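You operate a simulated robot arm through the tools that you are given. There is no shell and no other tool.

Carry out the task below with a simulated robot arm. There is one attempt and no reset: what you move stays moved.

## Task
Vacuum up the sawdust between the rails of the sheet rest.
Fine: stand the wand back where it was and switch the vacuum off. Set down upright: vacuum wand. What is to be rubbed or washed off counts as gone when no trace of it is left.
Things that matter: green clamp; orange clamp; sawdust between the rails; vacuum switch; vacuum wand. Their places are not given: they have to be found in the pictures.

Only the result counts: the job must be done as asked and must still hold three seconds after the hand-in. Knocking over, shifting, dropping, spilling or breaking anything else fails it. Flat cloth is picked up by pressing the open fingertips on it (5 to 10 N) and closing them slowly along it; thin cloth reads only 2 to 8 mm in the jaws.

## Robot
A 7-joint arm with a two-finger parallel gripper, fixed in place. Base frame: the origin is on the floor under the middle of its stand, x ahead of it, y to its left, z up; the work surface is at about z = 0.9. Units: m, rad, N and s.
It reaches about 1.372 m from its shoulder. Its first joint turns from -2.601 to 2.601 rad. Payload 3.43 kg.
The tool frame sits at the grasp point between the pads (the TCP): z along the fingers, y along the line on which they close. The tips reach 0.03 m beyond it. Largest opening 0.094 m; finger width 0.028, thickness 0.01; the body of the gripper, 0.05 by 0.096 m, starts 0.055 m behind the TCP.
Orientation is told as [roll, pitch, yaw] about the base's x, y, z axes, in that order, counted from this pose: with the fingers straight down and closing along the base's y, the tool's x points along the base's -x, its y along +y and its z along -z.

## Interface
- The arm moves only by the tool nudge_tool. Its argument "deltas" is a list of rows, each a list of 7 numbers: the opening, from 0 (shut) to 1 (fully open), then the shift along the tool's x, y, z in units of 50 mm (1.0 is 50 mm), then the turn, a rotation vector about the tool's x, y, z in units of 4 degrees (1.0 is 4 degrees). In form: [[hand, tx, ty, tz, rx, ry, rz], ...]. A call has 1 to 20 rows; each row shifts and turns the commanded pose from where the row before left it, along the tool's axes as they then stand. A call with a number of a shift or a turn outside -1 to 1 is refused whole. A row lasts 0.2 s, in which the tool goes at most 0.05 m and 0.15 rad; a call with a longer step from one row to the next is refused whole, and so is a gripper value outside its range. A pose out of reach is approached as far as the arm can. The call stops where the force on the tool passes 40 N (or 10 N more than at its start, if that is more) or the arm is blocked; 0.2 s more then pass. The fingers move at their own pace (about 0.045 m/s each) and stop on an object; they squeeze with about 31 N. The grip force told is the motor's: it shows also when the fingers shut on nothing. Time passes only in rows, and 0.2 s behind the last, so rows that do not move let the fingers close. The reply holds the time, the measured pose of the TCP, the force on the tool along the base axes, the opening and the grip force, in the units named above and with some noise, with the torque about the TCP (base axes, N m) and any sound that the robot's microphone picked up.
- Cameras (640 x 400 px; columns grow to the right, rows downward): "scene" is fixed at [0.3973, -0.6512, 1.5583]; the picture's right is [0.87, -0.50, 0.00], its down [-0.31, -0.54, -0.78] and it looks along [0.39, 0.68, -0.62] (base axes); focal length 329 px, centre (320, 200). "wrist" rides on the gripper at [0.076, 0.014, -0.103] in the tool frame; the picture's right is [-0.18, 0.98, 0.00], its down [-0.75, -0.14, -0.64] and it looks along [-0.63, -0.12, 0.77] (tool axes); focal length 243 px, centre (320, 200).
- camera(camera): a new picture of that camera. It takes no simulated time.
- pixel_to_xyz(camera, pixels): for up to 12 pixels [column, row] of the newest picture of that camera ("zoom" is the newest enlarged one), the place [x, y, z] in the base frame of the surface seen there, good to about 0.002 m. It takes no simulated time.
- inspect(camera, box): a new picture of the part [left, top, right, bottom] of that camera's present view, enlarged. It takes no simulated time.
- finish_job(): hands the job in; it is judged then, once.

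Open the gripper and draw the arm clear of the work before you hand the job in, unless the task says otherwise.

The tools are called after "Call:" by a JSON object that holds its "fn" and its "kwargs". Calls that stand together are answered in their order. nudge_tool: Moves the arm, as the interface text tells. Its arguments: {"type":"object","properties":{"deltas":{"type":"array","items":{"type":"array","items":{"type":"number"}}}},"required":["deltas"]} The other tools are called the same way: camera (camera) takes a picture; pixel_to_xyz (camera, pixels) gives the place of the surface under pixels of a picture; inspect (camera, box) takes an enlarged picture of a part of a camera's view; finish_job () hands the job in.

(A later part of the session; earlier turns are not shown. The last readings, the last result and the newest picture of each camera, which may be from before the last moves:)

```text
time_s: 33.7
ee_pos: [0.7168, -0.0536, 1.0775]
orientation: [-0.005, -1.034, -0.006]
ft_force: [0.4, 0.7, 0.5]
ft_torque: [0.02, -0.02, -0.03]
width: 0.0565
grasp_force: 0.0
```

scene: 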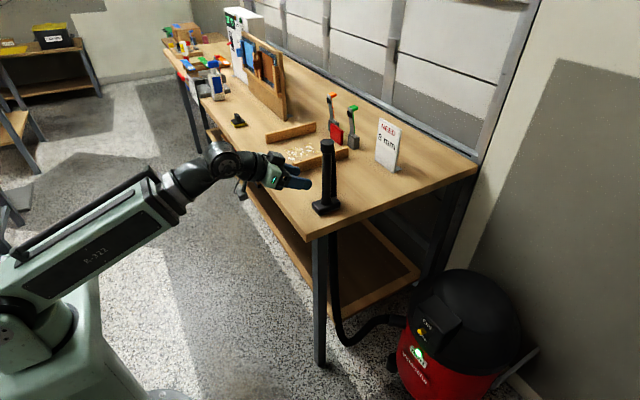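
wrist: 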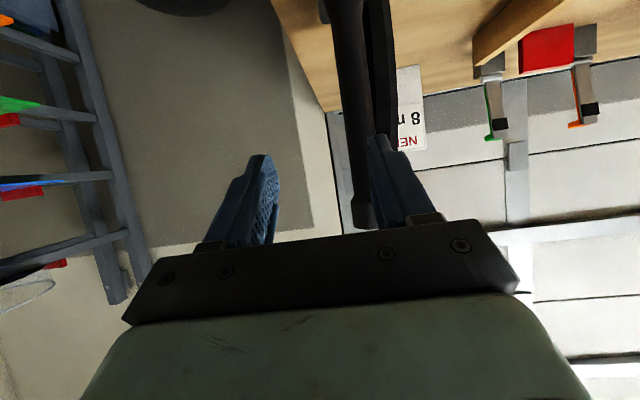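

The command follows the measured pose. Now I'll turn the hand 45° about the vertical (toward +y) in place.

Call:
{"fn": "nudge_tool", "kwargs": {"deltas": [[0.7, 0, 0, 0, -0.43, 0, -0.257], [0.7, 0, 0, 0, -0.858, 0, -0.514], [0.7, 0, 0, 0, -0.858, 0, -0.514], [0.7, 0, 0, 0, -0.858, 0, -0.514], [0.7, 0, 0, 0, -0.858, 0, -0.514], [0.7, 0, 0, 0, -0.858, 0, -0.514], [0.7, 0, 0, 0, -0.858, 0, -0.514], [0.7, 0, 0, 0, -0.858, 0, -0.514], [0.7, 0, 0, 0, -0.858, 0, -0.514], [0.7, 0, 0, 0, -0.858, 0, -0.514], [0.7, 0, 0, 0, -0.858, 0, -0.514], [0.7, 0, 0, 0, -0.65, 0, -0.39]]}}

Call:
{"fn": "camera", "kwargs": {"camera": "scene"}}

Call:
{"fn": "camera", "kwargs": {"camera": "wrist"}}

```text
time_s: 36.3
ee_pos: [0.716, -0.0526, 1.0764]
orientation: [-0.008, -1.032, 0.784]
ft_force: [0.2, -0.5, 0.2]
ft_torque: [-0.03, 0.04, 0.0]
width: 0.0657
grasp_force: 0.1
```

```text
taken
```

scene: 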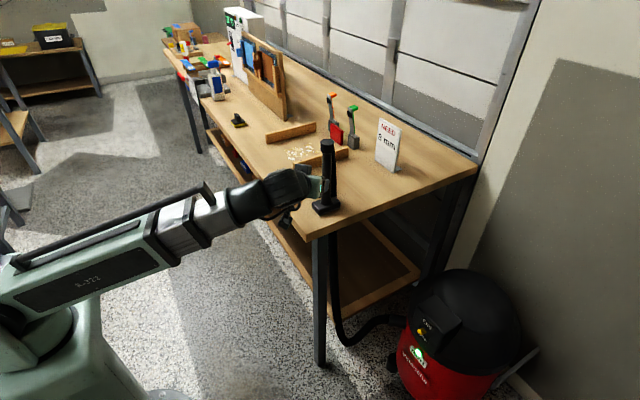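

```text
taken
```

wrist: 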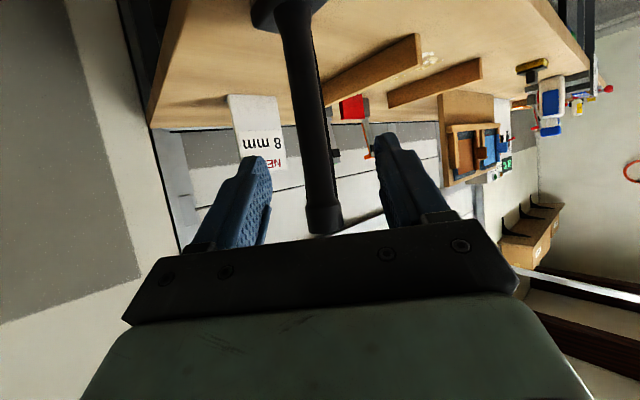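

The hose is now hidden behind the tube, so this direction is right, and the tube lies between the fingers. I'll measure the tube from this view.

Call:
{"fn": "pixel_to_xyz", "kwargs": {"camera": "wrist", "pixels": [[292, 80], [300, 80], [310, 80], [300, 130], [310, 130], [322, 130], [308, 180], [318, 180], [328, 180], [324, 215], [312, 160], [325, 160]]}}

Call:
{"fn": "inspect", "kwargs": {"camera": "wrist", "box": [240, 0, 400, 240]}}

```text
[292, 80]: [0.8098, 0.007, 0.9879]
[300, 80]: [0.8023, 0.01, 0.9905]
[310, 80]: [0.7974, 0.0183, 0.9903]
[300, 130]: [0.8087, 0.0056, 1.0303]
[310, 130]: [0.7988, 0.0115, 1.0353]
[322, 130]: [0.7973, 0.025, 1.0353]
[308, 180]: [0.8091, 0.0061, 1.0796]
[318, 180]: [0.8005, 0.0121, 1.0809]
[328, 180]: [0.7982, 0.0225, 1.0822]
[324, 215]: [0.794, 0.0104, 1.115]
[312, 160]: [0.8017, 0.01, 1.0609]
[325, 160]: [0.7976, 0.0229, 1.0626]
```

```text
1.67 times, centred on (320, 120) of wrist
```

zoom: 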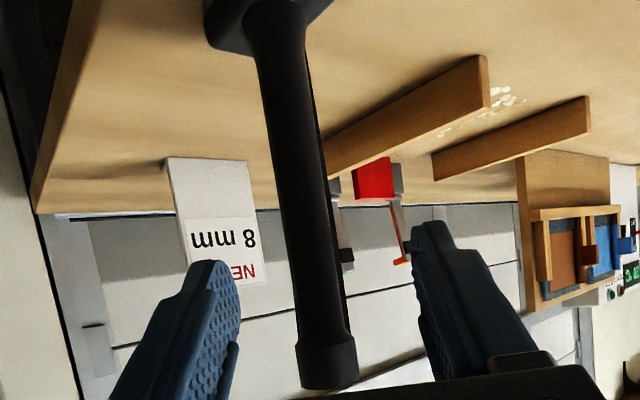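

The tube's axis fits (0.811, 0.020) with radius 13.7 mm. I'll centre sideways, drop to z 1.055, and move forward with the open fingers most of the way.

Call:
{"fn": "nudge_tool", "kwargs": {"deltas": [[0.75, 0.12, -0.1, 0.07, 0, 0, 0], [0.75, 0.12, -0.11, 0.08, 0, 0, 0], [0.75, 0.127, -0.104, 0.07, 0, 0, 0], [0.75, -0.152, 0, 0.254, 0, 0, 0], [0.75, -0.152, 0, 0.254, 0, 0, 0], [0.75, -0.152, 0, 0.254, 0, 0, 0], [0.75, -0.152, 0, 0.254, 0, 0, 0], [0.75, 0, 0, 0, 0, 0, 0]]}}

Call:
{"fn": "camera", "kwargs": {"camera": "wrist"}}

Call:
{"fn": "inspect", "kwargs": {"camera": "scene", "box": [260, 125, 370, 225]}}

```text
time_s: 38.1
ee_pos: [0.7706, -0.0228, 1.0563]
orientation: [-0.008, -1.028, 0.782]
ft_force: [-0.5, -0.1, 0.9]
ft_torque: [-0.03, -0.02, 0.0]
width: 0.0705
grasp_force: 0.1
```

```text
taken
```

wrist: 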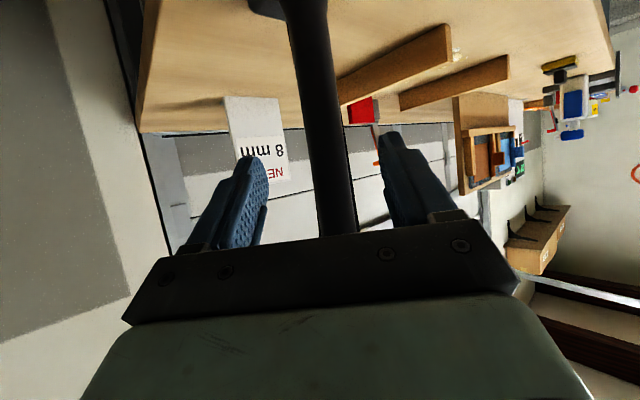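

```text
4.00 times, centred on (315, 175) of scene
```

zoom: 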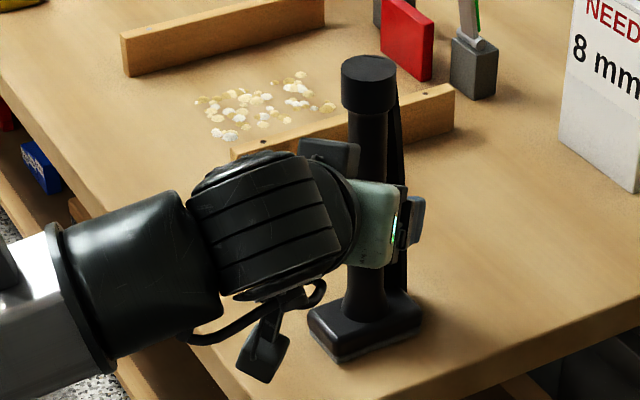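

The tube is centred between the fingertips (wrist column about 325, with fingers at 268 and 388). I'll go forward the last 57 mm.

Call:
{"fn": "nudge_tool", "kwargs": {"deltas": [[0.75, -0.146, 0.009, 0.244, 0, 0, 0], [0.75, -0.146, 0.009, 0.244, 0, 0, 0], [0.75, -0.146, 0.009, 0.244, 0, 0, 0], [0.75, -0.146, 0.009, 0.244, 0, 0, 0], [0.75, 0, 0, 0, 0, 0, 0]]}}

Call:
{"fn": "camera", "kwargs": {"camera": "wrist"}}

Call:
{"fn": "inspect", "kwargs": {"camera": "scene", "box": [260, 125, 370, 225]}}

```text
time_s: 39.3
ee_pos: [0.8088, 0.0176, 1.0561]
orientation: [-0.006, -1.029, 0.781]
ft_force: [0.3, 0.3, 0.2]
ft_torque: [0.0, 0.0, -0.01]
width: 0.0705
grasp_force: 0.1
```

```text
taken
```

wrist: 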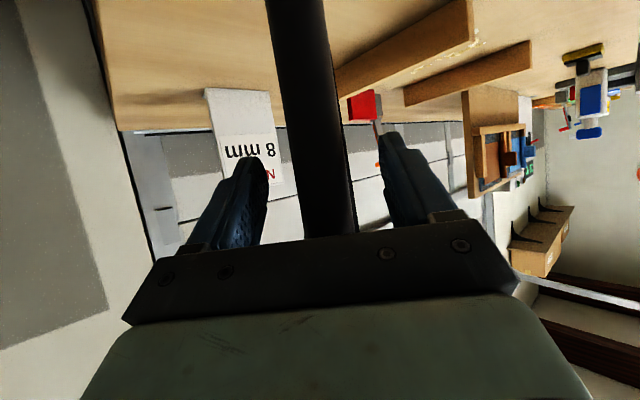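

```text
4.00 times, centred on (315, 175) of scene
```

zoom: 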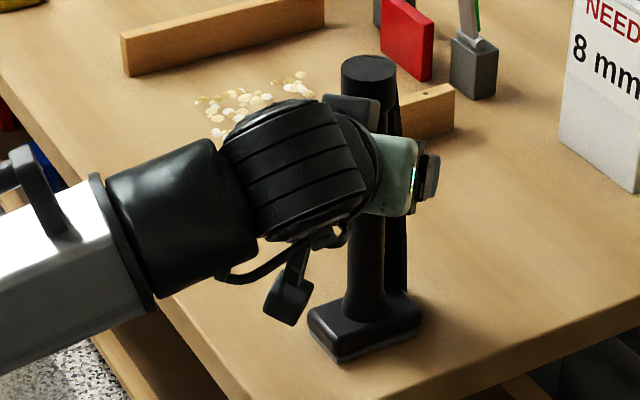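

The TCP is within 3 mm of the tube's axis. I'll close gradually on the tube.

Call:
{"fn": "nudge_tool", "kwargs": {"deltas": [[0.6, 0, 0, 0, 0, 0, 0], [0.5, 0, 0, 0, 0, 0, 0], [0.4, 0, 0, 0, 0, 0, 0], [0.35, 0, 0, 0, 0, 0, 0], [0.3, 0, 0, 0, 0, 0, 0], [0.25, 0, 0, 0, 0, 0, 0], [0.1, 0, 0, 0, 0, 0, 0], [0.0, 0, 0, 0, 0, 0, 0], [0.0, 0, 0, 0, 0, 0, 0]]}}

Call:
{"fn": "camera", "kwargs": {"camera": "scene"}}

Call:
{"fn": "camera", "kwargs": {"camera": "wrist"}}

```text
time_s: 41.3
ee_pos: [0.8087, 0.0188, 1.0554]
orientation: [-0.006, -1.03, 0.782]
ft_force: [-0.9, 1.7, 0.6]
ft_torque: [0.05, -0.04, 0.0]
width: 0.0315
grasp_force: 31.0
```

```text
taken
```

scene: 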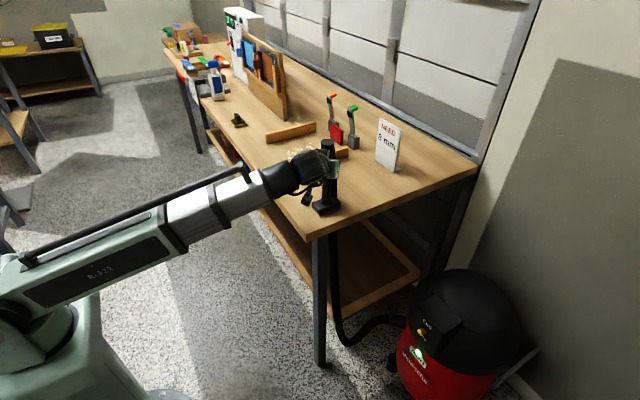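

```text
taken
```

wrist: 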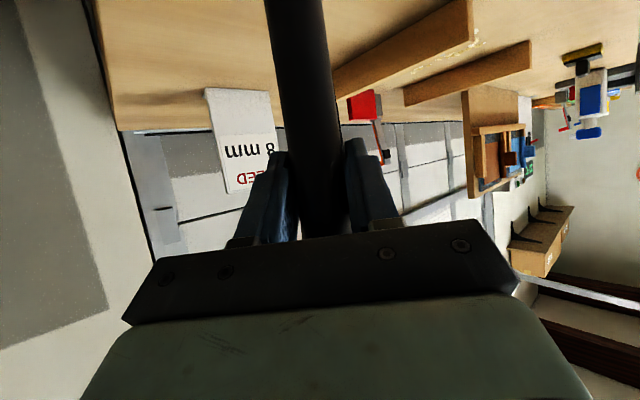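

The tube is held at 31.5 mm width with 31 N, and the pose to come back to is (0.8087, 0.0188, 1.0554). I'll lift straight up slowly and watch the forces.

Call:
{"fn": "nudge_tool", "kwargs": {"deltas": [[0.0, -0.09, 0, -0.05, 0, 0, 0], [0.0, -0.17, 0, -0.1, 0, 0, 0], [0.0, -0.17, 0, -0.1, 0, 0, 0], [0.0, -0.17, 0, -0.1, 0, 0, 0], [0.0, -0.09, 0, -0.05, 0, 0, 0], [0.0, 0, 0, 0, 0, 0, 0]]}}

Call:
{"fn": "inspect", "kwargs": {"camera": "scene", "box": [260, 125, 370, 225]}}

```text
time_s: 42.7
ee_pos: [0.8096, 0.0192, 1.0953]
orientation: [-0.008, -1.03, 0.781]
ft_force: [-0.4, 0.6, -3.5]
ft_torque: [-0.02, 0.02, -0.01]
width: 0.0314
grasp_force: 30.7
```

```text
4.00 times, centred on (315, 175) of scene
```

zoom: 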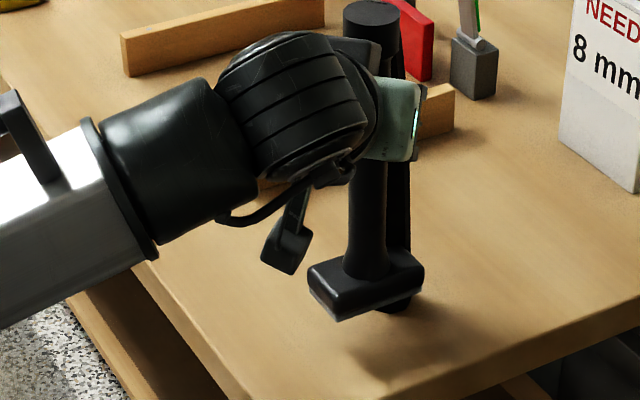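

The wand is lifted and hangs upright, with the hose following from a hole in the table and only 3.5 N on the tool. I'll lift further so the nozzle clears the 0.945 rails, then start carrying it toward the sawdust.

Call:
{"fn": "nudge_tool", "kwargs": {"deltas": [[0.0, -0.13, 0, -0.08, 0, 0, 0], [0.0, -0.22, 0, -0.13, 0, 0, 0], [0.0, -0.22, 0, -0.13, 0, 0, 0], [0.0, -0.22, 0, -0.13, 0, 0, 0], [0.0, -0.08, 0.1, 0.06, 0, 0, 0], [0.0, -0.12, 0.2, 0.2, 0, 0, 0], [0.0, -0.179, 0.293, 0.298, 0, 0, 0], [0.0, -0.179, 0.293, 0.298, 0, 0, 0], [0.0, -0.179, 0.293, 0.298, 0, 0, 0], [0.0, -0.12, 0.2, 0.2, 0, 0, 0], [0.0, -0.06, 0.1, 0.1, 0, 0, 0]]}}

Call:
{"fn": "camera", "kwargs": {"camera": "scene"}}

Call:
{"fn": "camera", "kwargs": {"camera": "wrist"}}

```text
time_s: 45.1
ee_pos: [0.8191, 0.1328, 1.1427]
orientation: [-0.009, -1.03, 0.781]
ft_force: [0.2, 0.5, -3.8]
ft_torque: [-0.02, 0.04, 0.0]
width: 0.0314
grasp_force: 31.4
```

```text
taken
```

scene: 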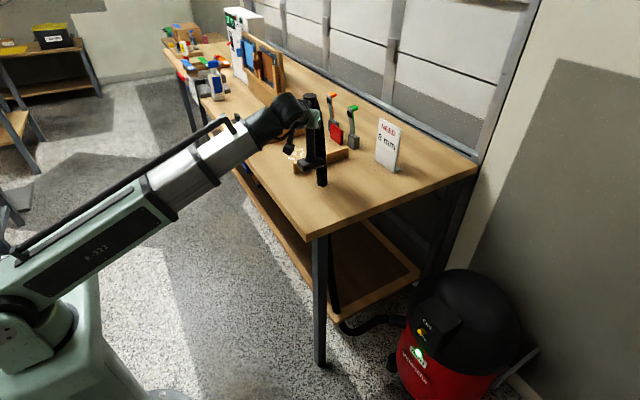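

```text
taken
```

wrist: 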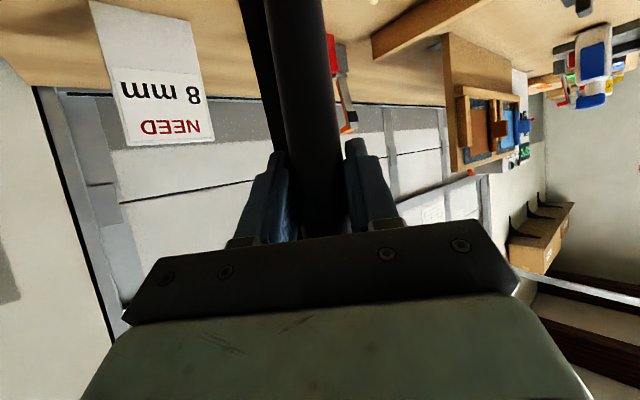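

The hose pays out from its table hole with no extra drag (3.8 N). I'll check the hose near the fingers, then go on.

Call:
{"fn": "inspect", "kwargs": {"camera": "scene", "box": [260, 80, 370, 200]}}

Call:
{"fn": "nudge_tool", "kwargs": {"deltas": [[0.0, -0.08, 0.15, 0.15, 0, 0, 0], [0.0, -0.16, 0.27, 0.27, 0, 0, 0], [0.0, -0.179, 0.293, 0.298, 0, 0, 0], [0.0, -0.179, 0.293, 0.298, 0, 0, 0], [0.0, -0.179, 0.293, 0.298, 0, 0, 0], [0.0, -0.179, 0.293, 0.298, 0, 0, 0], [0.0, -0.179, 0.293, 0.298, 0, 0, 0], [0.0, -0.179, 0.293, 0.298, 0, 0, 0], [0.0, -0.179, 0.293, 0.298, 0, 0, 0], [0.0, -0.16, 0.27, 0.27, 0, 0, 0], [0.0, -0.08, 0.15, 0.15, 0, 0, 0], [0.0, 0, 0, 0, 0, 0, 0]]}}

Call:
{"fn": "camera", "kwargs": {"camera": "scene"}}

Call:
{"fn": "camera", "kwargs": {"camera": "wrist"}}

```text
3.33 times, centred on (315, 140) of scene
```

zoom: 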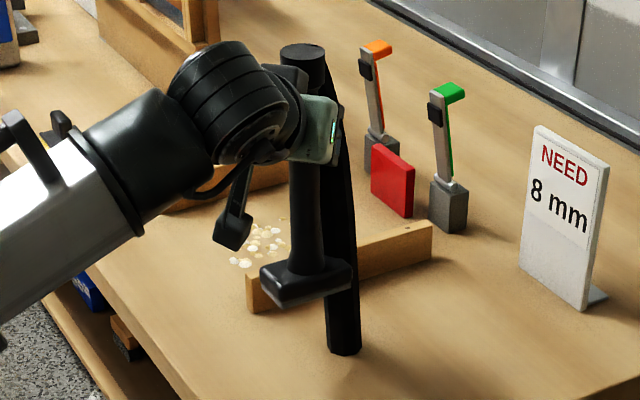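

```text
time_s: 47.7
ee_pos: [0.8401, 0.3539, 1.1409]
orientation: [-0.007, -1.03, 0.782]
ft_force: [0.6, 0.0, -3.8]
ft_torque: [-0.03, 0.0, 0.01]
width: 0.0317
grasp_force: 30.9
```

```text
taken
```

scene: 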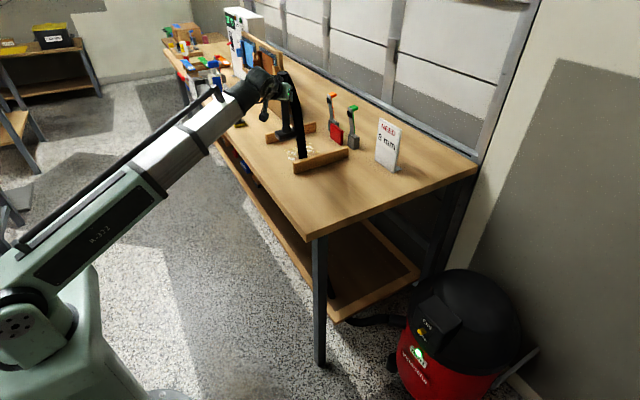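

```text
taken
```

wrist: 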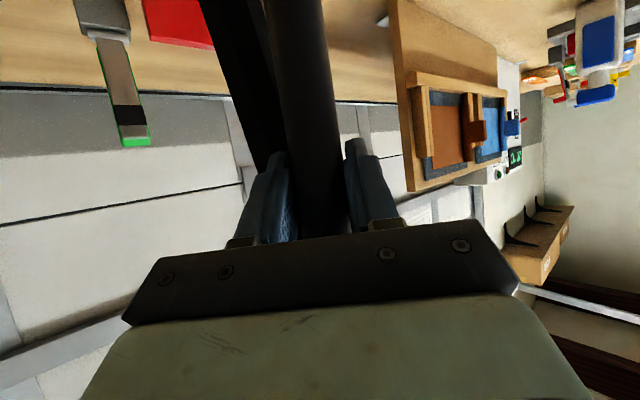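

The wand is now over the sawdust at (0.840, 0.354). I'll zoom in on the nozzle, hose and sawdust before lowering.

Call:
{"fn": "inspect", "kwargs": {"camera": "scene", "box": [240, 60, 370, 190]}}

Call:
{"fn": "inspect", "kwargs": {"camera": "scene", "box": [280, 200, 450, 380]}}

```text
3.08 times, centred on (305, 125) of scene
```

zoom: 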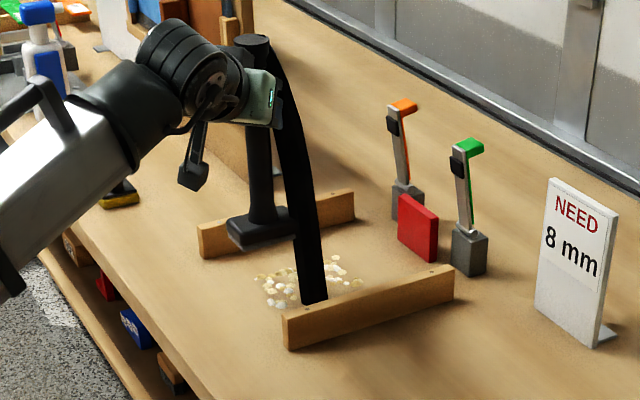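

```text
2.22 times, centred on (365, 290) of scene
```

zoom: 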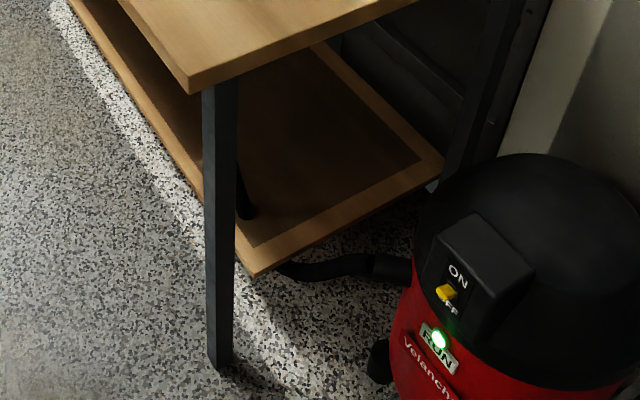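

The hose is just a hanging line with no drag on it. I'll lower the nozzle to a few millimetres above the table here, at the near-left part of the sawdust.

Call:
{"fn": "nudge_tool", "kwargs": {"deltas": [[0.0, 0.1, 0, 0.06, 0, 0, 0], [0.0, 0.2, 0, 0.12, 0, 0, 0], [0.0, 0.24, 0, 0.144, 0, 0, 0], [0.0, 0.24, 0, 0.144, 0, 0, 0], [0.0, 0.24, 0, 0.144, 0, 0, 0], [0.0, 0.2, 0, 0.12, 0, 0, 0], [0.0, 0.1, 0, 0.06, 0, 0, 0], [0.0, 0.05, 0, 0.03, 0, 0, 0], [0.0, 0, 0, 0, 0, 0, 0]]}}

Call:
{"fn": "inspect", "kwargs": {"camera": "scene", "box": [240, 60, 370, 190]}}

```text
time_s: 49.7
ee_pos: [0.8395, 0.3529, 1.061]
orientation: [-0.009, -1.029, 0.78]
ft_force: [-0.1, -0.1, -3.0]
ft_torque: [-0.01, 0.02, -0.01]
width: 0.0316
grasp_force: 30.6
```

```text
3.08 times, centred on (305, 125) of scene
```

zoom: 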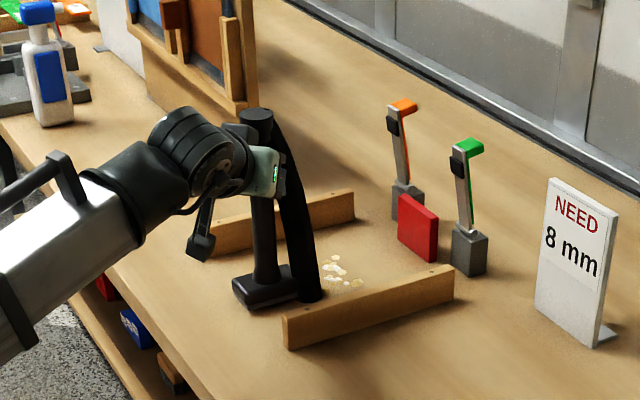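

The nozzle is down and some flakes are already gone on this side. I'll sweep it along +x at this y, just above the table.

Call:
{"fn": "nudge_tool", "kwargs": {"deltas": [[0.0, 0.034, 0, 0.02, 0, 0, 0], [0.0, -0.073, -0.141, 0.122, 0, 0, 0], [0.0, -0.11, -0.211, 0.183, 0, 0, 0], [0.0, -0.11, -0.211, 0.183, 0, 0, 0], [0.0, -0.11, -0.211, 0.183, 0, 0, 0], [0.0, -0.11, -0.211, 0.183, 0, 0, 0], [0.0, -0.11, -0.211, 0.183, 0, 0, 0], [0.0, -0.11, -0.211, 0.183, 0, 0, 0], [0.0, -0.11, -0.211, 0.183, 0, 0, 0], [0.0, -0.073, -0.141, 0.122, 0, 0, 0], [0.0, 0, 0, 0, 0, 0, 0]]}}

Call:
{"fn": "inspect", "kwargs": {"camera": "scene", "box": [240, 60, 370, 190]}}

```text
time_s: 52.1
ee_pos: [0.9632, 0.3535, 1.0588]
orientation: [-0.009, -1.029, 0.781]
ft_force: [0.5, 0.1, -2.9]
ft_torque: [-0.04, -0.05, 0.02]
width: 0.0315
grasp_force: 31.0
```

```text
3.08 times, centred on (305, 125) of scene
```

zoom: 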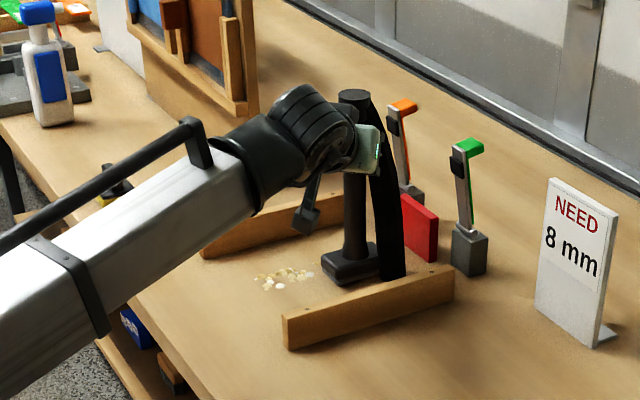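

Flakes still show at zoom (260–310, 268–290). I'll zoom in closer to see what's left and where.

Call:
{"fn": "inspect", "kwargs": {"camera": "scene", "box": [300, 125, 380, 175]}}

Call:
{"fn": "inspect", "kwargs": {"camera": "scene", "box": [300, 125, 360, 175]}}

Call:
{"fn": "inspect", "kwargs": {"camera": "scene", "box": [310, 135, 360, 170]}}

Call:
{"fn": "inspect", "kwargs": {"camera": "scene", "box": [270, 125, 360, 175]}}

```text
8.00 times, centred on (340, 150) of scene
```

zoom: 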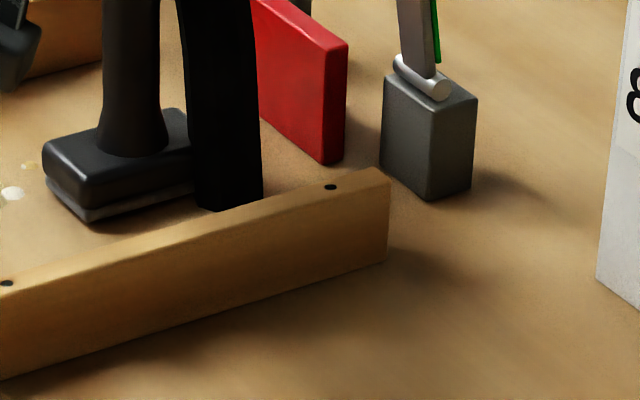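

```text
8.00 times, centred on (330, 150) of scene
```

zoom: 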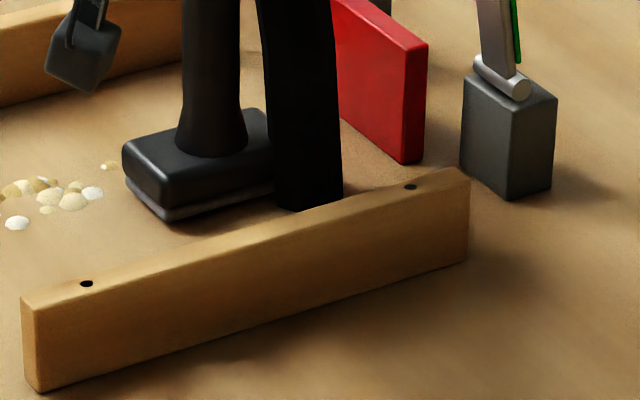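

```text
11.43 times, centred on (335, 152) of scene
```

zoom: 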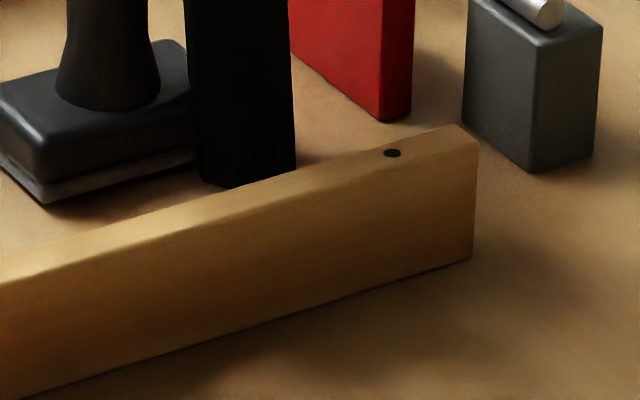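

```text
7.11 times, centred on (315, 150) of scene
```

zoom: 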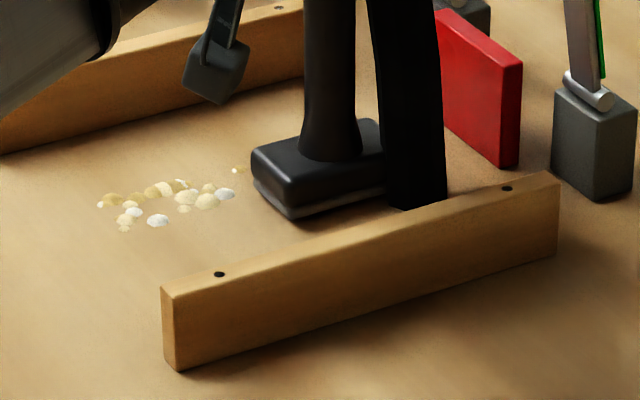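

The pass removed a strip of flakes, so hovering works. I'll measure the remaining ones in this zoom.

Call:
{"fn": "pixel_to_xyz", "kwargs": {"camera": "zoom", "pixels": [[102, 204], [123, 220], [125, 228], [133, 212], [157, 221], [183, 209], [207, 201], [226, 194], [238, 170], [163, 188], [180, 184], [208, 187]]}}

```text
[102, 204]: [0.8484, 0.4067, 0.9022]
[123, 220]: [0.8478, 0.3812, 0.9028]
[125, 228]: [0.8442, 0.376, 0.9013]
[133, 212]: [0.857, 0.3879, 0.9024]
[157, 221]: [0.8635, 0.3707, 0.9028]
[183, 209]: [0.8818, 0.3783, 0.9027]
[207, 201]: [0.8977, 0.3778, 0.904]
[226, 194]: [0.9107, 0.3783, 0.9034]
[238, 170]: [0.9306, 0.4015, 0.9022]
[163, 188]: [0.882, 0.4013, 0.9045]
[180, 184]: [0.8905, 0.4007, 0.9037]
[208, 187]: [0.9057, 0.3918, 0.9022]
```

The remaining flakes lie at y 0.37–0.41, x 0.84–0.93. I'll shift 35 mm in +y and sweep back along -x.

Call:
{"fn": "nudge_tool", "kwargs": {"deltas": [[0.0, -0.127, 0.249, 0.212, 0, 0, 0], [0.0, -0.127, 0.249, 0.212, 0, 0, 0], [0.0, 0.073, 0.141, -0.122, 0, 0, 0], [0.0, 0.11, 0.211, -0.183, 0, 0, 0], [0.0, 0.11, 0.211, -0.183, 0, 0, 0], [0.0, 0.11, 0.211, -0.183, 0, 0, 0], [0.0, 0.11, 0.211, -0.183, 0, 0, 0], [0.0, 0.11, 0.211, -0.183, 0, 0, 0], [0.0, 0.11, 0.211, -0.183, 0, 0, 0], [0.0, 0.11, 0.211, -0.183, 0, 0, 0], [0.0, 0.11, 0.211, -0.183, 0, 0, 0], [0.0, 0.073, 0.141, -0.122, 0, 0, 0], [0.0, 0, 0, 0, 0, 0, 0]]}}

Call:
{"fn": "inspect", "kwargs": {"camera": "scene", "box": [260, 110, 370, 180]}}

```text
time_s: 54.9
ee_pos: [0.8249, 0.3873, 1.0585]
orientation: [-0.009, -1.031, 0.783]
ft_force: [-0.4, 0.2, -3.4]
ft_torque: [0.01, -0.01, -0.01]
width: 0.0316
grasp_force: 30.9
```

```text
5.71 times, centred on (315, 145) of scene
```

zoom: 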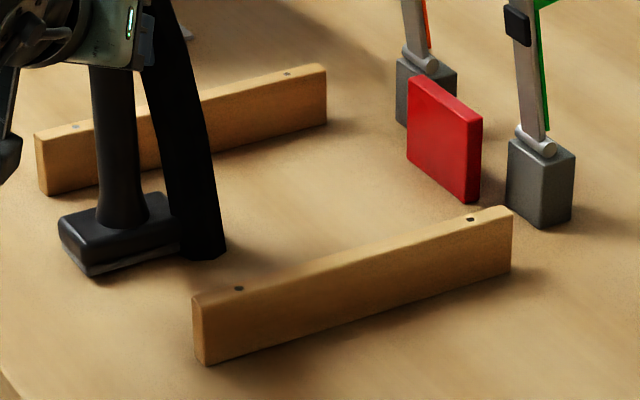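

That strip looks clean too. For thoroughness I'll make a further pass at y≈0.414 along +x, then one at y≈0.31, since the near rail may hide flakes there.

Call:
{"fn": "nudge_tool", "kwargs": {"deltas": [[0.0, -0.09, 0.178, 0.151, 0, 0, 0], [0.0, -0.09, 0.178, 0.151, 0, 0, 0], [0.0, -0.073, -0.141, 0.122, 0, 0, 0], [0.0, -0.11, -0.211, 0.183, 0, 0, 0], [0.0, -0.11, -0.211, 0.183, 0, 0, 0], [0.0, -0.11, -0.211, 0.183, 0, 0, 0], [0.0, -0.11, -0.211, 0.183, 0, 0, 0], [0.0, -0.11, -0.211, 0.183, 0, 0, 0], [0.0, -0.11, -0.211, 0.183, 0, 0, 0], [0.0, -0.11, -0.211, 0.183, 0, 0, 0], [0.0, -0.11, -0.211, 0.183, 0, 0, 0], [0.0, -0.11, -0.211, 0.183, 0, 0, 0], [0.0, -0.073, -0.141, 0.122, 0, 0, 0], [0.0, 0, 0, 0, 0, 0, 0]]}}

Call:
{"fn": "inspect", "kwargs": {"camera": "scene", "box": [260, 110, 370, 180]}}

```text
time_s: 57.9
ee_pos: [0.9795, 0.4118, 1.0587]
orientation: [-0.007, -1.03, 0.781]
ft_force: [-0.6, 0.5, -3.3]
ft_torque: [-0.03, 0.03, 0.02]
width: 0.0317
grasp_force: 30.8
```

```text
5.71 times, centred on (315, 145) of scene
```

zoom: 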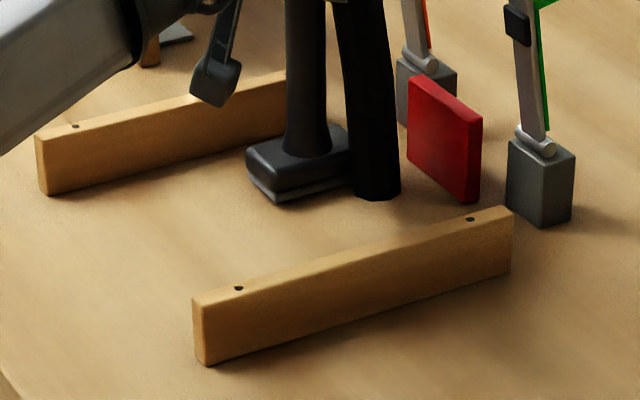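

The area left of the nozzle is clean. Now down to y≈0.31 and a sweep back along -x, keeping the nozzle off the near rail.

Call:
{"fn": "nudge_tool", "kwargs": {"deltas": [[0.0, 0.06, -0.12, -0.1, 0, 0, 0], [0.0, 0.109, -0.213, -0.181, 0, 0, 0], [0.0, 0.109, -0.213, -0.181, 0, 0, 0], [0.0, 0.109, -0.213, -0.181, 0, 0, 0], [0.0, 0.109, -0.213, -0.181, 0, 0, 0], [0.0, 0.109, -0.213, -0.181, 0, 0, 0], [0.0, 0.109, -0.213, -0.181, 0, 0, 0], [0.0, 0.06, -0.1, -0.08, 0, 0, 0], [0.0, 0.073, 0.141, -0.122, 0, 0, 0], [0.0, 0.11, 0.211, -0.183, 0, 0, 0], [0.0, 0.11, 0.211, -0.183, 0, 0, 0], [0.0, 0.11, 0.211, -0.183, 0, 0, 0], [0.0, 0.11, 0.211, -0.183, 0, 0, 0], [0.0, 0.11, 0.211, -0.183, 0, 0, 0], [0.0, 0.11, 0.211, -0.183, 0, 0, 0], [0.0, 0.11, 0.211, -0.183, 0, 0, 0], [0.0, 0.11, 0.211, -0.183, 0, 0, 0], [0.0, 0.11, 0.211, -0.183, 0, 0, 0], [0.0, 0.073, 0.141, -0.122, 0, 0, 0], [0.0, 0, 0, 0, 0, 0, 0]]}}

Call:
{"fn": "inspect", "kwargs": {"camera": "scene", "box": [260, 110, 370, 180]}}

Call:
{"fn": "camera", "kwargs": {"camera": "scene"}}

```text
time_s: 62.1
ee_pos: [0.8252, 0.3085, 1.058]
orientation: [-0.007, -1.03, 0.782]
ft_force: [0.1, -0.5, -3.7]
ft_torque: [0.03, -0.02, 0.02]
width: 0.0315
grasp_force: 31.1
```

```text
5.71 times, centred on (315, 145) of scene
```

zoom: 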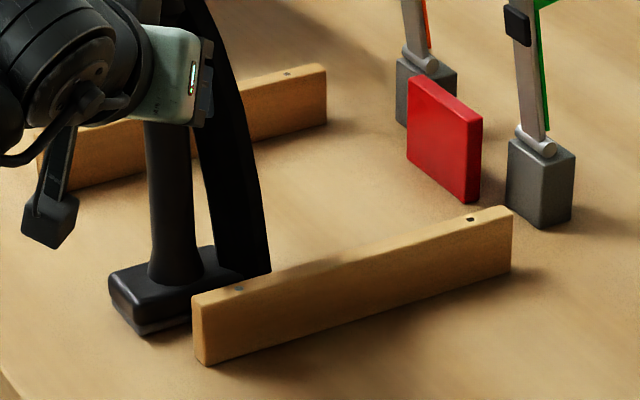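

```text
taken
```

scene: 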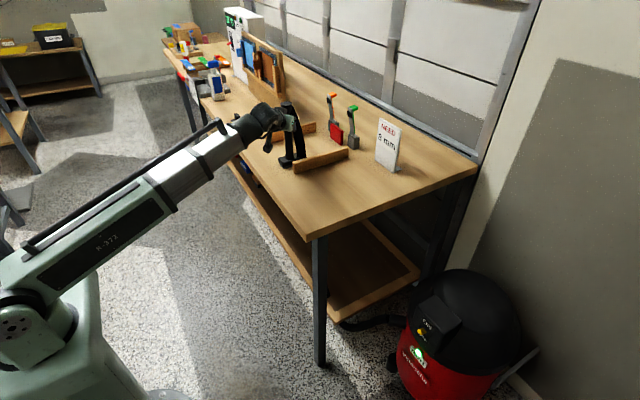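

No flakes are visible. One more pass between the earlier strips, at y≈0.337 along +x, covers any gap.

Call:
{"fn": "nudge_tool", "kwargs": {"deltas": [[0.0, -0.1, 0.199, 0.169, 0, 0, 0], [0.0, -0.1, 0.199, 0.169, 0, 0, 0], [0.0, -0.073, -0.141, 0.122, 0, 0, 0], [0.0, -0.11, -0.211, 0.183, 0, 0, 0], [0.0, -0.11, -0.211, 0.183, 0, 0, 0], [0.0, -0.11, -0.211, 0.183, 0, 0, 0], [0.0, -0.11, -0.211, 0.183, 0, 0, 0], [0.0, -0.11, -0.211, 0.183, 0, 0, 0], [0.0, -0.11, -0.211, 0.183, 0, 0, 0], [0.0, -0.11, -0.211, 0.183, 0, 0, 0], [0.0, -0.11, -0.211, 0.183, 0, 0, 0], [0.0, -0.11, -0.211, 0.183, 0, 0, 0], [0.0, -0.073, -0.141, 0.122, 0, 0, 0], [0.0, 0, 0, 0, 0, 0, 0]]}}

Call:
{"fn": "inspect", "kwargs": {"camera": "scene", "box": [260, 110, 370, 180]}}

```text
time_s: 65.1
ee_pos: [0.9798, 0.337, 1.0579]
orientation: [-0.008, -1.031, 0.783]
ft_force: [0.0, -0.1, -3.7]
ft_torque: [-0.02, 0.0, -0.03]
width: 0.0316
grasp_force: 30.9
```

```text
5.71 times, centred on (315, 145) of scene
```

zoom: 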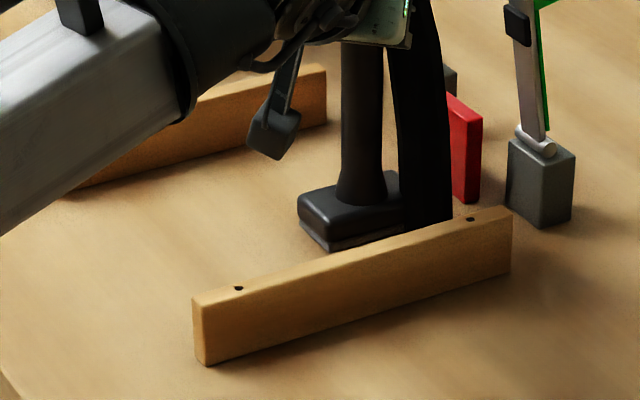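

The bay is clean. I'll lift the nozzle above the rails and take another look.

Call:
{"fn": "nudge_tool", "kwargs": {"deltas": [[0.0, -0.12, 0, -0.07, 0, 0, 0], [0.0, -0.22, 0, -0.132, 0, 0, 0], [0.0, -0.25, 0, -0.15, 0, 0, 0], [0.0, -0.25, 0, -0.15, 0, 0, 0], [0.0, -0.25, 0, -0.15, 0, 0, 0], [0.0, -0.22, 0, -0.132, 0, 0, 0], [0.0, -0.14, 0, -0.085, 0, 0, 0], [0.0, 0, 0, 0, 0, 0, 0]]}}

Call:
{"fn": "inspect", "kwargs": {"camera": "scene", "box": [260, 90, 370, 180]}}

```text
time_s: 66.9
ee_pos: [0.9797, 0.3361, 1.1425]
orientation: [-0.009, -1.032, 0.783]
ft_force: [-0.1, 0.4, -3.3]
ft_torque: [0.01, 0.02, 0.01]
width: 0.0319
grasp_force: 31.0
```

```text
4.44 times, centred on (315, 135) of scene
```

zoom: 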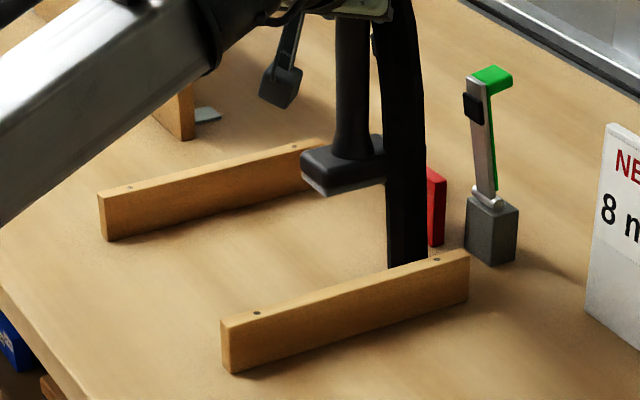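

No trace is visible. I'll carry the wand back to its original place at this height.

Call:
{"fn": "nudge_tool", "kwargs": {"deltas": [[0.0, 0.09, -0.05, -0.16, 0, 0, 0], [0.0, 0.18, -0.11, -0.3, 0, 0, 0], [0.0, 0.198, -0.117, -0.329, 0, 0, 0], [0.0, 0.198, -0.117, -0.329, 0, 0, 0], [0.0, 0.198, -0.117, -0.329, 0, 0, 0], [0.0, 0.198, -0.117, -0.329, 0, 0, 0], [0.0, 0.198, -0.117, -0.329, 0, 0, 0], [0.0, 0.198, -0.117, -0.329, 0, 0, 0], [0.0, 0.198, -0.117, -0.329, 0, 0, 0], [0.0, 0.198, -0.117, -0.329, 0, 0, 0], [0.0, 0.198, -0.117, -0.329, 0, 0, 0], [0.0, 0.198, -0.117, -0.329, 0, 0, 0], [0.0, 0.198, -0.117, -0.329, 0, 0, 0], [0.0, 0.198, -0.117, -0.329, 0, 0, 0], [0.0, 0.198, -0.117, -0.329, 0, 0, 0], [0.0, 0.198, -0.117, -0.329, 0, 0, 0], [0.0, 0.18, -0.11, -0.3, 0, 0, 0], [0.0, 0.09, -0.06, -0.16, 0, 0, 0], [0.0, 0.04, -0.02, -0.07, 0, 0, 0], [0.0, 0, 0, 0, 0, 0, 0]]}}

Call:
{"fn": "camera", "kwargs": {"camera": "scene"}}

```text
time_s: 71.1
ee_pos: [0.8178, 0.0367, 1.144]
orientation: [-0.01, -1.029, 0.781]
ft_force: [-1.0, -0.9, -3.0]
ft_torque: [-0.02, 0.02, -0.01]
width: 0.0316
grasp_force: 30.7
```

```text
taken
```

scene: 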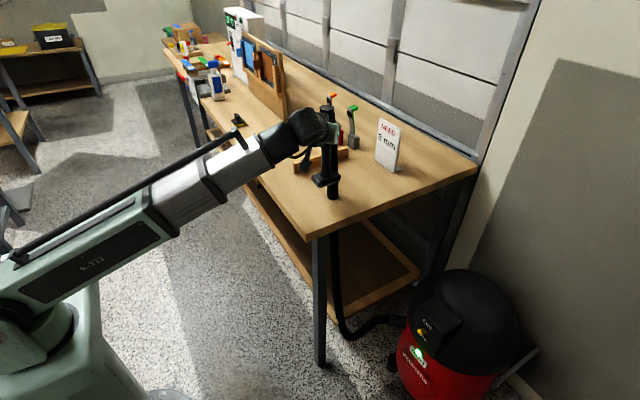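

I'm at (0.8178, 0.0367). I'll correct the last 20 mm to the recorded grasp xy and lower until the nozzle is a few millimetres off the table.

Call:
{"fn": "nudge_tool", "kwargs": {"deltas": [[0.0, 0.098, -0.063, -0.164, 0, 0, 0], [0.0, 0.098, -0.063, -0.163, 0, 0, 0], [0.0, 0.1, 0, 0.06, 0, 0, 0], [0.0, 0.2, 0, 0.12, 0, 0, 0], [0.0, 0.24, 0, 0.144, 0, 0, 0], [0.0, 0.24, 0, 0.144, 0, 0, 0], [0.0, 0.24, 0, 0.144, 0, 0, 0], [0.0, 0.2, 0, 0.12, 0, 0, 0], [0.0, 0.13, 0, 0.08, 0, 0, 0], [0.0, 0.08, 0, 0.05, 0, 0, 0], [0.0, 0, 0, 0, 0, 0, 0]]}}

Call:
{"fn": "inspect", "kwargs": {"camera": "scene", "box": [260, 125, 370, 225]}}

```text
time_s: 73.5
ee_pos: [0.8092, 0.0198, 1.0607]
orientation: [-0.008, -1.032, 0.783]
ft_force: [0.4, -0.3, -3.2]
ft_torque: [-0.05, 0.03, -0.02]
width: 0.0314
grasp_force: 31.4
```

```text
4.00 times, centred on (315, 175) of scene
```

zoom: 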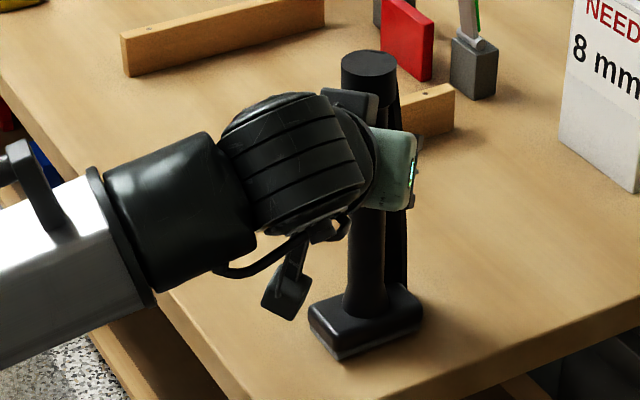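

The xy is within a millimetre of the original and the wand is upright. I'll lower the last 5 mm gently until the table takes the weight.

Call:
{"fn": "nudge_tool", "kwargs": {"deltas": [[0.0, 0.03, -0.014, 0.0, 0, 0, 0], [0.0, 0.021, 0, 0.013, 0, 0, 0], [0.0, 0.021, 0, 0.013, 0, 0, 0], [0.0, 0.021, 0, 0.013, 0, 0, 0], [0.0, 0, 0, 0, 0, 0, 0]]}}

```text
time_s: 74.7
ee_pos: [0.8079, 0.0173, 1.0553]
orientation: [-0.009, -1.033, 0.782]
ft_force: [1.9, -0.2, 16.9]
ft_torque: [-0.4, 0.38, 0.04]
width: 0.0315
grasp_force: 31.0
```

The nozzle is on the table with 17 N of push. I'll relieve it by about 2.5 mm before letting go.

Call:
{"fn": "nudge_tool", "kwargs": {"deltas": [[0.0, -0.022, 0, -0.013, 0, 0, 0], [0.0, -0.019, 0, -0.011, 0, 0, 0], [0.0, 0, 0, 0, 0, 0, 0]]}}

Call:
{"fn": "camera", "kwargs": {"camera": "wrist"}}

```text
time_s: 75.5
ee_pos: [0.8079, 0.0174, 1.0563]
orientation: [-0.007, -1.029, 0.783]
ft_force: [0.6, 0.8, -3.2]
ft_torque: [0.06, 0.0, -0.02]
width: 0.0317
grasp_force: 30.5
```

```text
taken
```

wrist: 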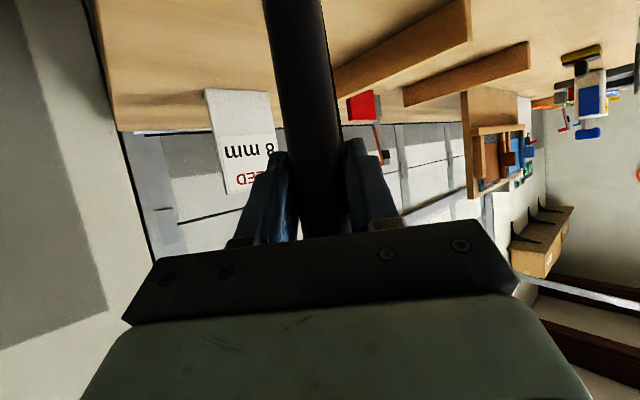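

The wand now hangs about half a millimetre clear (-3.2 N). I'll correct xy by 1.5 mm and lower 0.8 mm to just touch.

Call:
{"fn": "nudge_tool", "kwargs": {"deltas": [[0.0, -0.016, 0.009, 0.027, 0, 0, 0], [0.0, 0.008, 0, 0.005, 0, 0, 0], [0.0, 0.007, 0, 0.004, 0, 0, 0], [0.0, 0, 0, 0, 0, 0, 0]]}}

```text
time_s: 76.5
ee_pos: [0.8093, 0.0193, 1.0561]
orientation: [-0.006, -1.031, 0.781]
ft_force: [0.4, -0.4, 1.7]
ft_torque: [-0.03, 0.29, 0.05]
width: 0.0314
grasp_force: 30.7
```

The table now carries the wand, with the tool at +1.7 N. I'll open the fingers gradually.

Call:
{"fn": "nudge_tool", "kwargs": {"deltas": [[0.36, 0, 0, 0, 0, 0, 0], [0.42, 0, 0, 0, 0, 0, 0], [0.5, 0, 0, 0, 0, 0, 0], [0.6, 0, 0, 0, 0, 0, 0], [0.7, 0, 0, 0, 0, 0, 0], [0.75, 0, 0, 0, 0, 0, 0], [0.75, 0, 0, 0, 0, 0, 0], [0.75, 0, 0, 0, 0, 0, 0]]}}

Call:
{"fn": "camera", "kwargs": {"camera": "wrist"}}

Call:
{"fn": "inspect", "kwargs": {"camera": "scene", "box": [260, 125, 370, 225]}}

```text
time_s: 78.3
ee_pos: [0.81, 0.0194, 1.0554]
orientation: [-0.006, -1.03, 0.782]
ft_force: [0.3, 0.7, 0.0]
ft_torque: [-0.01, -0.01, 0.0]
width: 0.0704
grasp_force: 0.1
```

```text
taken
```

wrist: 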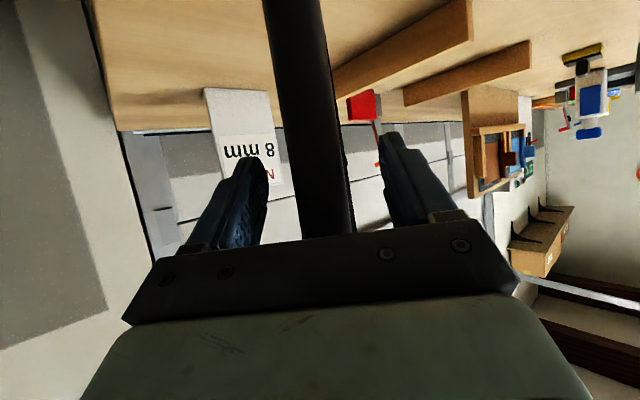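

```text
4.00 times, centred on (315, 175) of scene
```

zoom: 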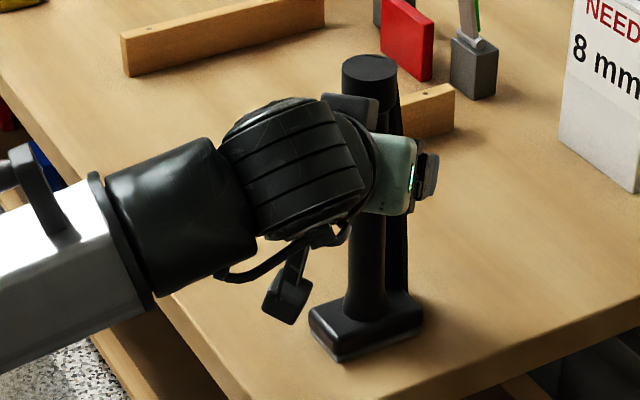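

The wand stands by itself between the open fingers. I'll withdraw straight back along the approach direction.

Call:
{"fn": "nudge_tool", "kwargs": {"deltas": [[0.75, 0.08, 0, -0.13, 0, 0, 0], [0.75, 0.154, 0, -0.257, 0, 0, 0], [0.75, 0.154, 0, -0.257, 0, 0, 0], [0.75, 0.154, 0, -0.257, 0, 0, 0], [0.75, 0.154, 0, -0.257, 0, 0, 0], [0.75, 0.154, 0, -0.257, 0, 0, 0], [0.75, 0.154, 0, -0.257, 0, 0, 0], [0.75, 0.154, 0, -0.257, 0, 0, 0], [0.75, 0.08, 0, -0.13, 0, 0, 0]]}}

Call:
{"fn": "camera", "kwargs": {"camera": "scene"}}

Call:
{"fn": "camera", "kwargs": {"camera": "wrist"}}

```text
time_s: 80.3
ee_pos: [0.7236, -0.0646, 1.0556]
orientation: [-0.008, -1.029, 0.782]
ft_force: [0.3, 0.5, 0.8]
ft_torque: [-0.02, 0.0, -0.01]
width: 0.0708
grasp_force: 0.1
```

```text
taken
```

scene: 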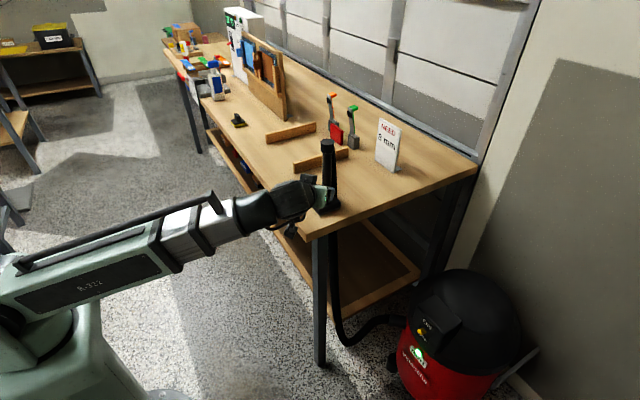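

```text
taken
```

wrist: 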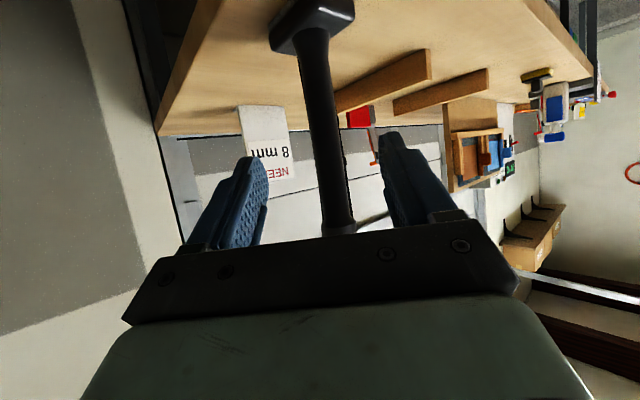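

The wand's cap shows at (327,145), as in the first picture. I'll check the sheet rest for leftover flakes from both cameras.

Call:
{"fn": "inspect", "kwargs": {"camera": "scene", "box": [255, 110, 365, 180]}}

Call:
{"fn": "inspect", "kwargs": {"camera": "wrist", "box": [330, 30, 500, 130]}}

Call:
{"fn": "inspect", "kwargs": {"camera": "scene", "box": [290, 130, 370, 250]}}

```text
5.71 times, centred on (310, 145) of scene
```

zoom: 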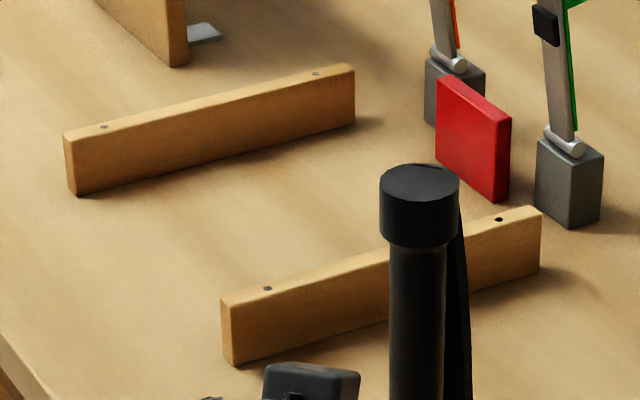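

```text
3.76 times, centred on (415, 80) of wrist
```

zoom: 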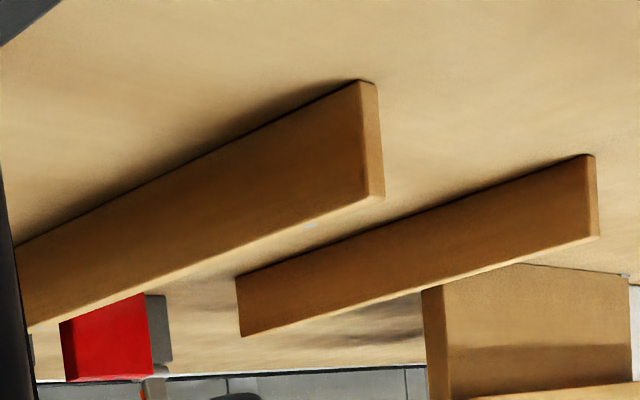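

```text
3.33 times, centred on (330, 190) of scene
```

zoom: 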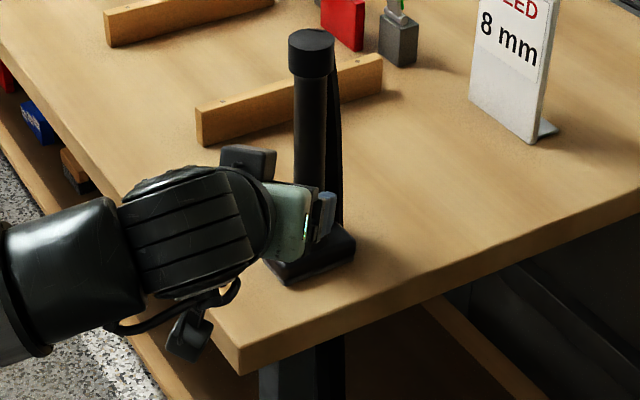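

Both views show the bay clean and the wand back in its place. Now for switching off: I'll move away in -y and turn the hand back to face +x.

Call:
{"fn": "nudge_tool", "kwargs": {"deltas": [[0.6, 0.08, -0.16, -0.136, 0, 0, 0], [0.4, 0.163, -0.319, -0.272, 0, 0, 0], [0.2, 0.163, -0.319, -0.272, 0, 0, 0], [0.0, 0.163, -0.319, -0.272, 0, 0, 0], [0.0, 0.163, -0.319, -0.272, 0, 0, 0], [0.0, 0.163, -0.319, -0.272, 0, 0, 0], [0.0, 0.163, -0.319, -0.272, 0, 0, 0], [0.0, 0.163, -0.319, -0.272, 0, 0, 0], [0.0, 0.163, -0.319, -0.272, 0, 0, 0], [0.0, 0.163, -0.319, -0.272, 0, 0, 0], [0.0, 0.163, -0.319, -0.272, 0, 0, 0], [0.0, 0.163, -0.319, -0.272, 0, 0, 0], [0.0, 0.08, -0.16, -0.136, 0, 0, 0], [0.0, 0, 0, 0, 0, 0, 0]]}}

Call:
{"fn": "nudge_tool", "kwargs": {"deltas": [[0.0, 0, 0, 0, 0.43, 0, 0.257], [0.0, 0, 0, 0, 0.858, 0, 0.514], [0.0, 0, 0, 0, 0.858, 0, 0.514], [0.0, 0, 0, 0, 0.858, 0, 0.514], [0.0, 0, 0, 0, 0.858, 0, 0.514], [0.0, 0, 0, 0, 0.858, 0, 0.514], [0.0, 0, 0, 0, 0.858, 0, 0.514], [0.0, 0, 0, 0, 0.858, 0, 0.514], [0.0, 0, 0, 0, 0.858, 0, 0.514], [0.0, 0, 0, 0, 0.858, 0, 0.514], [0.0, 0, 0, 0, 0.858, 0, 0.514], [0.0, 0, 0, 0, 0.65, 0, 0.39], [0.0, 0, 0, 0, 0, 0, 0]]}}

```text
time_s: 83.3
ee_pos: [0.7212, -0.3365, 1.0557]
orientation: [-0.007, -1.031, 0.782]
ft_force: [-0.1, 1.4, 0.7]
ft_torque: [0.0, 0.02, -0.03]
width: 0.0
grasp_force: 31.2
```

```text
time_s: 86.1
ee_pos: [0.7224, -0.3338, 1.0553]
orientation: [-0.005, -1.034, -0.007]
ft_force: [0.0, -0.4, 0.6]
ft_torque: [0.0, 0.01, -0.02]
width: 0.0
grasp_force: 31.0
```

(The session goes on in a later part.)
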